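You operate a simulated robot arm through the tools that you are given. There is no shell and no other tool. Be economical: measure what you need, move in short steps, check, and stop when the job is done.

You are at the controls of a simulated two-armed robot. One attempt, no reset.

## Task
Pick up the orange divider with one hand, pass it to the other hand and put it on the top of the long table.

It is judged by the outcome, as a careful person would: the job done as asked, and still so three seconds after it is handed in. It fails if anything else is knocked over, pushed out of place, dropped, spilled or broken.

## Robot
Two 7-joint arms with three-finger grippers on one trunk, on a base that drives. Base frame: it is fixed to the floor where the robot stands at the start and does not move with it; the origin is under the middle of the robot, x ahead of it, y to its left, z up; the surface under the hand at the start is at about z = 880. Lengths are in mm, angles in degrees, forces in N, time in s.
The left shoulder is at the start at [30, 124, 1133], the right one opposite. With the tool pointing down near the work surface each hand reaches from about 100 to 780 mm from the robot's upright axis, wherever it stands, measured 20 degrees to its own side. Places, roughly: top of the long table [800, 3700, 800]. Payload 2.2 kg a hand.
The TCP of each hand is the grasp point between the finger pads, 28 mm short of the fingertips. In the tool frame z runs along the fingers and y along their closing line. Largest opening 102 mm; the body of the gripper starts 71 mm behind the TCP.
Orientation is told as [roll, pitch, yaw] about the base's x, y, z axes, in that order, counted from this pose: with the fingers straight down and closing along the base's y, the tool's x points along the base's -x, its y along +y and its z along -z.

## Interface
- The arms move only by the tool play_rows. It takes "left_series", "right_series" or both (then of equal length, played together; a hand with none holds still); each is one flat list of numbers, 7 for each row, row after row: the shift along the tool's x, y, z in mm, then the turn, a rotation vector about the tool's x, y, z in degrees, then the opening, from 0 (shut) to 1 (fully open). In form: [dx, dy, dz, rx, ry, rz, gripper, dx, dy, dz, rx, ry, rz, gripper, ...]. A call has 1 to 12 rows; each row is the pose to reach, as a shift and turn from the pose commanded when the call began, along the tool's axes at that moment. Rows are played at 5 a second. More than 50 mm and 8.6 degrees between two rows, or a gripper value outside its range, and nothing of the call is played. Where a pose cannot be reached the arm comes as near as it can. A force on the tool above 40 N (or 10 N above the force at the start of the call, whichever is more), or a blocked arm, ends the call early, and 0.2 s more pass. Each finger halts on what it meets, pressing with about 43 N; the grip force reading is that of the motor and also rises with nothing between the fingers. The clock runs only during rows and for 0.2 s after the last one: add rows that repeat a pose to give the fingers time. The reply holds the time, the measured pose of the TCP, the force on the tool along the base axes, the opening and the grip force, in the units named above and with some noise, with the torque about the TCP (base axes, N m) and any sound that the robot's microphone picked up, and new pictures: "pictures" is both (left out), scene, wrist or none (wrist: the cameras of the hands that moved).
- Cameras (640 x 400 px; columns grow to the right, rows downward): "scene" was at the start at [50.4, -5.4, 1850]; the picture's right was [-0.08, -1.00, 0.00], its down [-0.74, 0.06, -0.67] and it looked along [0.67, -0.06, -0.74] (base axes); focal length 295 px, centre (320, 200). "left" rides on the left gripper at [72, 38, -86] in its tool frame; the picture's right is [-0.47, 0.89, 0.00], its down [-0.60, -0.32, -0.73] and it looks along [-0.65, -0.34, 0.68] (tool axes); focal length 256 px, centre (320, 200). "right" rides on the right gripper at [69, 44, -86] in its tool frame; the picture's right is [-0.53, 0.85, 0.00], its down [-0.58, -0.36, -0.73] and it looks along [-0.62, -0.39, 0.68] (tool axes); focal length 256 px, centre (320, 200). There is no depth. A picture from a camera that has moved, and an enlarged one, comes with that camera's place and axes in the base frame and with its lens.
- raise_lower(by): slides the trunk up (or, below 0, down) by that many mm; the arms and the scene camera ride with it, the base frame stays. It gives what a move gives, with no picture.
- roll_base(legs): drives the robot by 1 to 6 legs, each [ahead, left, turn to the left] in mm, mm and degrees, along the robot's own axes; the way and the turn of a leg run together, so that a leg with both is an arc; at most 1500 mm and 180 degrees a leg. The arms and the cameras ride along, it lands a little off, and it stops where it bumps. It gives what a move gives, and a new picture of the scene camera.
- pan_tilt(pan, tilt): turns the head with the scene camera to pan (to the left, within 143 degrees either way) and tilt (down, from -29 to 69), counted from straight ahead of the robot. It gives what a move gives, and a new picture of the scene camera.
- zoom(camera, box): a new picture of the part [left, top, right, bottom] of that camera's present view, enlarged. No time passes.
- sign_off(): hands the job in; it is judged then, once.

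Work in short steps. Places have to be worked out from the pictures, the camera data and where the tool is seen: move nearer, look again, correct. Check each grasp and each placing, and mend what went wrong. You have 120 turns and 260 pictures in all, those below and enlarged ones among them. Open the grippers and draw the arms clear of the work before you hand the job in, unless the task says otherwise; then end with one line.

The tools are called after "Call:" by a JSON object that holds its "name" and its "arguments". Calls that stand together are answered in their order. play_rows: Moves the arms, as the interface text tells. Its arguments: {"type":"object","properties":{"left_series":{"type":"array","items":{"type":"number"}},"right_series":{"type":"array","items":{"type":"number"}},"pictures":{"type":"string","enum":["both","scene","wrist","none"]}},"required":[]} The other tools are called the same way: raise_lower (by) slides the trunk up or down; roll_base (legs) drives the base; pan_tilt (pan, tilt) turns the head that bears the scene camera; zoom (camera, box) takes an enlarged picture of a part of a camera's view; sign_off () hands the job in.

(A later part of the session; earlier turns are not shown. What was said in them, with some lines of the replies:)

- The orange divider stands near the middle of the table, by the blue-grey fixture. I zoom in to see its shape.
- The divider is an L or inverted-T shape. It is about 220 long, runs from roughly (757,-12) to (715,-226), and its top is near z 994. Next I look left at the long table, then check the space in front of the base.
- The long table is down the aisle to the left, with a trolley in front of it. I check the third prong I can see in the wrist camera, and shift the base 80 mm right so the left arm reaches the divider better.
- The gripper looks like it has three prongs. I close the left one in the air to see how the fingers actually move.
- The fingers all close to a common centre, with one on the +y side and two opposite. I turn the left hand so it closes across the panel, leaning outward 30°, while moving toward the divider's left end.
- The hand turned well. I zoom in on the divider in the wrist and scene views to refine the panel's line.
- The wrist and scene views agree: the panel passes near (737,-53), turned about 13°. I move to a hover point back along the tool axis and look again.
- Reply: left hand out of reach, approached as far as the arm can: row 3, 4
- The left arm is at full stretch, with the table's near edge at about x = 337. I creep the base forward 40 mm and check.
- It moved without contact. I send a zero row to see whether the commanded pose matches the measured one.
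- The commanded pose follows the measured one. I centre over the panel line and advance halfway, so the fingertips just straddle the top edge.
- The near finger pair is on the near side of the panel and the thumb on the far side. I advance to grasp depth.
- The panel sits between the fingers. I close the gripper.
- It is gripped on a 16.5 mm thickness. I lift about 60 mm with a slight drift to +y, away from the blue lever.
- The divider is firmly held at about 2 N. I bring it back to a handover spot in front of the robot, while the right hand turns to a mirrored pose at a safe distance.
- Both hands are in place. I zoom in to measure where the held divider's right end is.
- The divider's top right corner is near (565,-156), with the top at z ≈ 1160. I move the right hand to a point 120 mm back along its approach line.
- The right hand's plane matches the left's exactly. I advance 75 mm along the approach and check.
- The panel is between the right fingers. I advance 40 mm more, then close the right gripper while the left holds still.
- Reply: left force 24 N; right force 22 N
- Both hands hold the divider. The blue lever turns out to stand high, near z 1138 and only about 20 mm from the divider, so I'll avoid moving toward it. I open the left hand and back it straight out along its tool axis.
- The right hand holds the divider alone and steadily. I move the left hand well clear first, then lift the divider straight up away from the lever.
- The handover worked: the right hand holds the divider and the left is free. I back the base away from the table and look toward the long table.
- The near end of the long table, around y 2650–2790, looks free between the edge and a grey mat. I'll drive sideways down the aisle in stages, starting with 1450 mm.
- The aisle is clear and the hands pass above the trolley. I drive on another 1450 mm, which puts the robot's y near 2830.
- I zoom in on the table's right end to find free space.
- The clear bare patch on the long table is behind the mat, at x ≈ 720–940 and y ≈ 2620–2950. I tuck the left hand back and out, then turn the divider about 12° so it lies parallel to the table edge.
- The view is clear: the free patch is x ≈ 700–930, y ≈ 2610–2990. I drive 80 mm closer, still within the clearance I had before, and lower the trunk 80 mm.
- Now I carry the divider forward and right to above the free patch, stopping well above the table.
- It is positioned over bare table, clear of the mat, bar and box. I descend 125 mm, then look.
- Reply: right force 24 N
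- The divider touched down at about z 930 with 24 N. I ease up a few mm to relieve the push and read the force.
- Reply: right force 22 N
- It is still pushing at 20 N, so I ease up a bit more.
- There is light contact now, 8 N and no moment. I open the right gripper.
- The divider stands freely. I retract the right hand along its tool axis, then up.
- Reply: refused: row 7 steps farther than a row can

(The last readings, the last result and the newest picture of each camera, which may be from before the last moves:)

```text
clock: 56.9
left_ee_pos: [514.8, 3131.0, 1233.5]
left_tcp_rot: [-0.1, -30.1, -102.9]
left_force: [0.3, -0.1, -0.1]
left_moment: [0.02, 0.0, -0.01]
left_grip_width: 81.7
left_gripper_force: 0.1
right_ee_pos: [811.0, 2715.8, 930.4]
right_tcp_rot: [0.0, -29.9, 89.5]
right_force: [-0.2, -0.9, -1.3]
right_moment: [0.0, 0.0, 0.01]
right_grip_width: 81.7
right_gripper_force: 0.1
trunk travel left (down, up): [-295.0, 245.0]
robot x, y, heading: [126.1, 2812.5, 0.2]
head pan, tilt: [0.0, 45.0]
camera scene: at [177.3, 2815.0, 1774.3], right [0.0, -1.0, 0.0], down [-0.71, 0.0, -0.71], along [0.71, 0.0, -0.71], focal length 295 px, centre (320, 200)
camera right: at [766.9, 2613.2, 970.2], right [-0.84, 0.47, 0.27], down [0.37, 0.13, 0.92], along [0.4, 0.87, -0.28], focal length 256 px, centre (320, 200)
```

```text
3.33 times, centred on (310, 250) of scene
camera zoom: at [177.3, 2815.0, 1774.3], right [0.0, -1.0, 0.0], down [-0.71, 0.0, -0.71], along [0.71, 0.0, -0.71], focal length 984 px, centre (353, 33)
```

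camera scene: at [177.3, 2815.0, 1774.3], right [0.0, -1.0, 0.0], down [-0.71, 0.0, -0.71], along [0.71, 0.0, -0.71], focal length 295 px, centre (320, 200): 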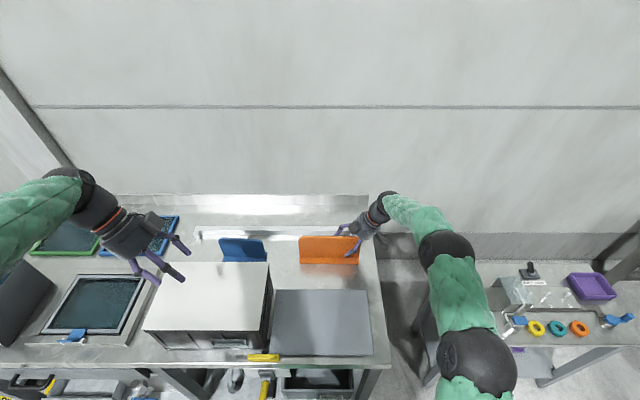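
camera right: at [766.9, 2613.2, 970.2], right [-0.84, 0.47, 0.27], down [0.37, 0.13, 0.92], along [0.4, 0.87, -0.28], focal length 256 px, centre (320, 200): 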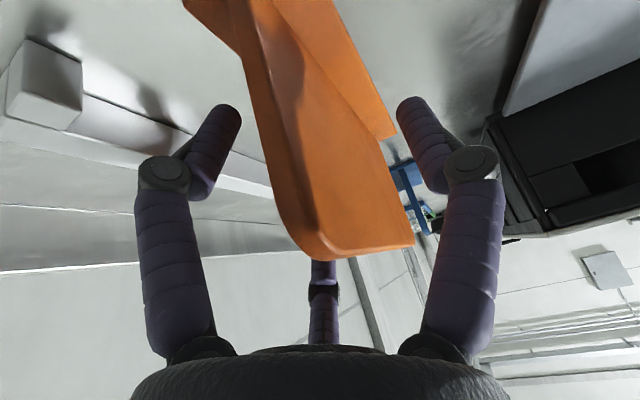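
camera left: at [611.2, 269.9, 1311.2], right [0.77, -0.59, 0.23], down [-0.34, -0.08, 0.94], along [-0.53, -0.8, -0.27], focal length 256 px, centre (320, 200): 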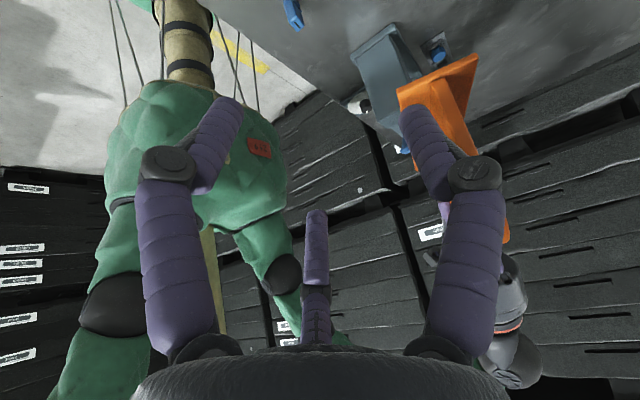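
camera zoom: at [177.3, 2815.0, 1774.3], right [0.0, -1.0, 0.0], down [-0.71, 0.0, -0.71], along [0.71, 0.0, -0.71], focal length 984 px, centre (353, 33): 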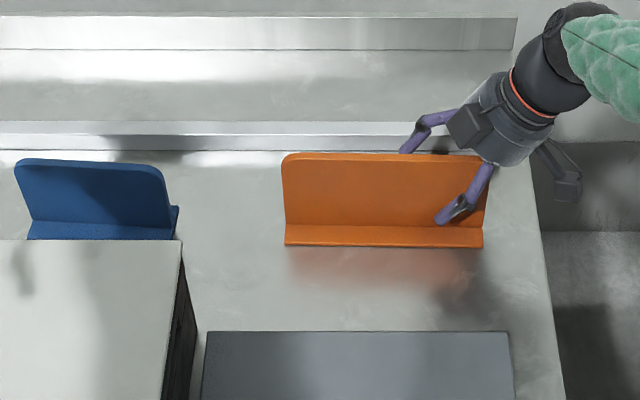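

One row stepped too far, so nothing moved. I send it again with smaller steps.

Call:
{"name": "play_rows", "arguments": {"right_series": [0, 0, -25, 0, 0, 0, 0.8, 0, 0, -55, 0, 0, 0, 0.8, 0, 0, -90, 0, 0, 0, 0.8, 0, 0, -125, 0, 0, 0, 0.8, -15, 15, -155, 0, 0, 0, 0.8, -30, 40, -180, 0, 0, 0, 0.8, -45, 70, -205, 0, 0, 0, 0.8, -45, 70, -205, 0, 0, 0, 0.8]}}

Call:
{"name": "zoom", "arguments": {"camera": "scene", "box": [220, 190, 400, 310]}}

```text
clock: 58.7
left_ee_pos: [517.3, 3129.5, 1234.7]
left_tcp_rot: [-0.1, -30.1, -102.8]
left_force: [-0.1, -1.4, 0.6]
left_moment: [0.01, 0.02, -0.01]
left_grip_width: 82.0
left_gripper_force: 0.1
right_ee_pos: [738.7, 2652.4, 1129.6]
right_tcp_rot: [0.2, -30.2, 89.6]
right_force: [-0.5, 0.2, 0.4]
right_moment: [0.04, 0.02, 0.07]
right_grip_width: 81.8
right_gripper_force: 0.0
trunk travel left (down, up): [-295.0, 245.0]
robot x, y, heading: [124.2, 2811.5, 0.3]
head pan, tilt: [0.0, 45.0]
camera scene: at [179.0, 2814.7, 1774.2], right [0.0, -1.0, 0.0], down [-0.71, 0.0, -0.71], along [0.71, 0.0, -0.71], focal length 295 px, centre (320, 200)
camera right: at [696.8, 2550.6, 1169.0], right [-0.84, 0.47, 0.27], down [0.37, 0.13, 0.92], along [0.39, 0.87, -0.28], focal length 256 px, centre (320, 200)
```

scene: 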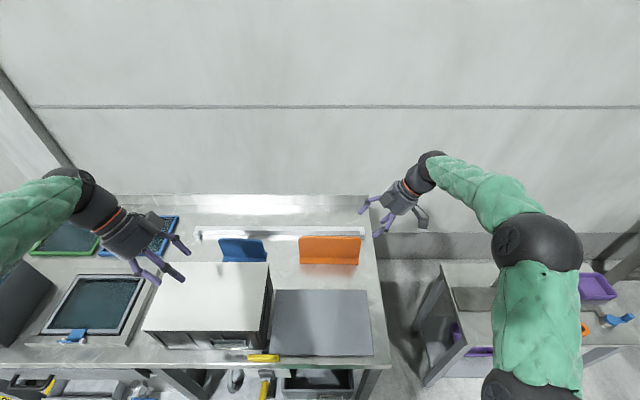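
right: 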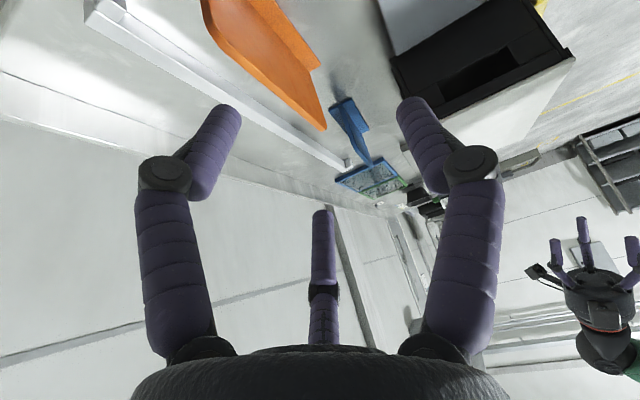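

```text
3.33 times, centred on (310, 250) of scene
camera zoom: at [179.0, 2814.7, 1774.2], right [0.0, -1.0, 0.0], down [-0.71, 0.0, -0.71], along [0.71, 0.0, -0.71], focal length 984 px, centre (353, 33)
```

zoom: 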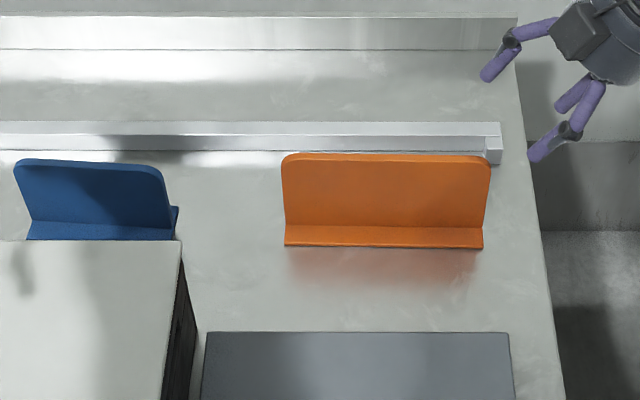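

The divider stands upright and unsupported on the long table. Both hands are open and clear, and nothing else was disturbed, so I hand the job in.

Call:
{"name": "sign_off", "arguments": {}}

```text
The job is handed in.
```

The orange divider was picked up with the left hand and passed to the right. It now stands upright on the top of the long table, with both hands open and clear.
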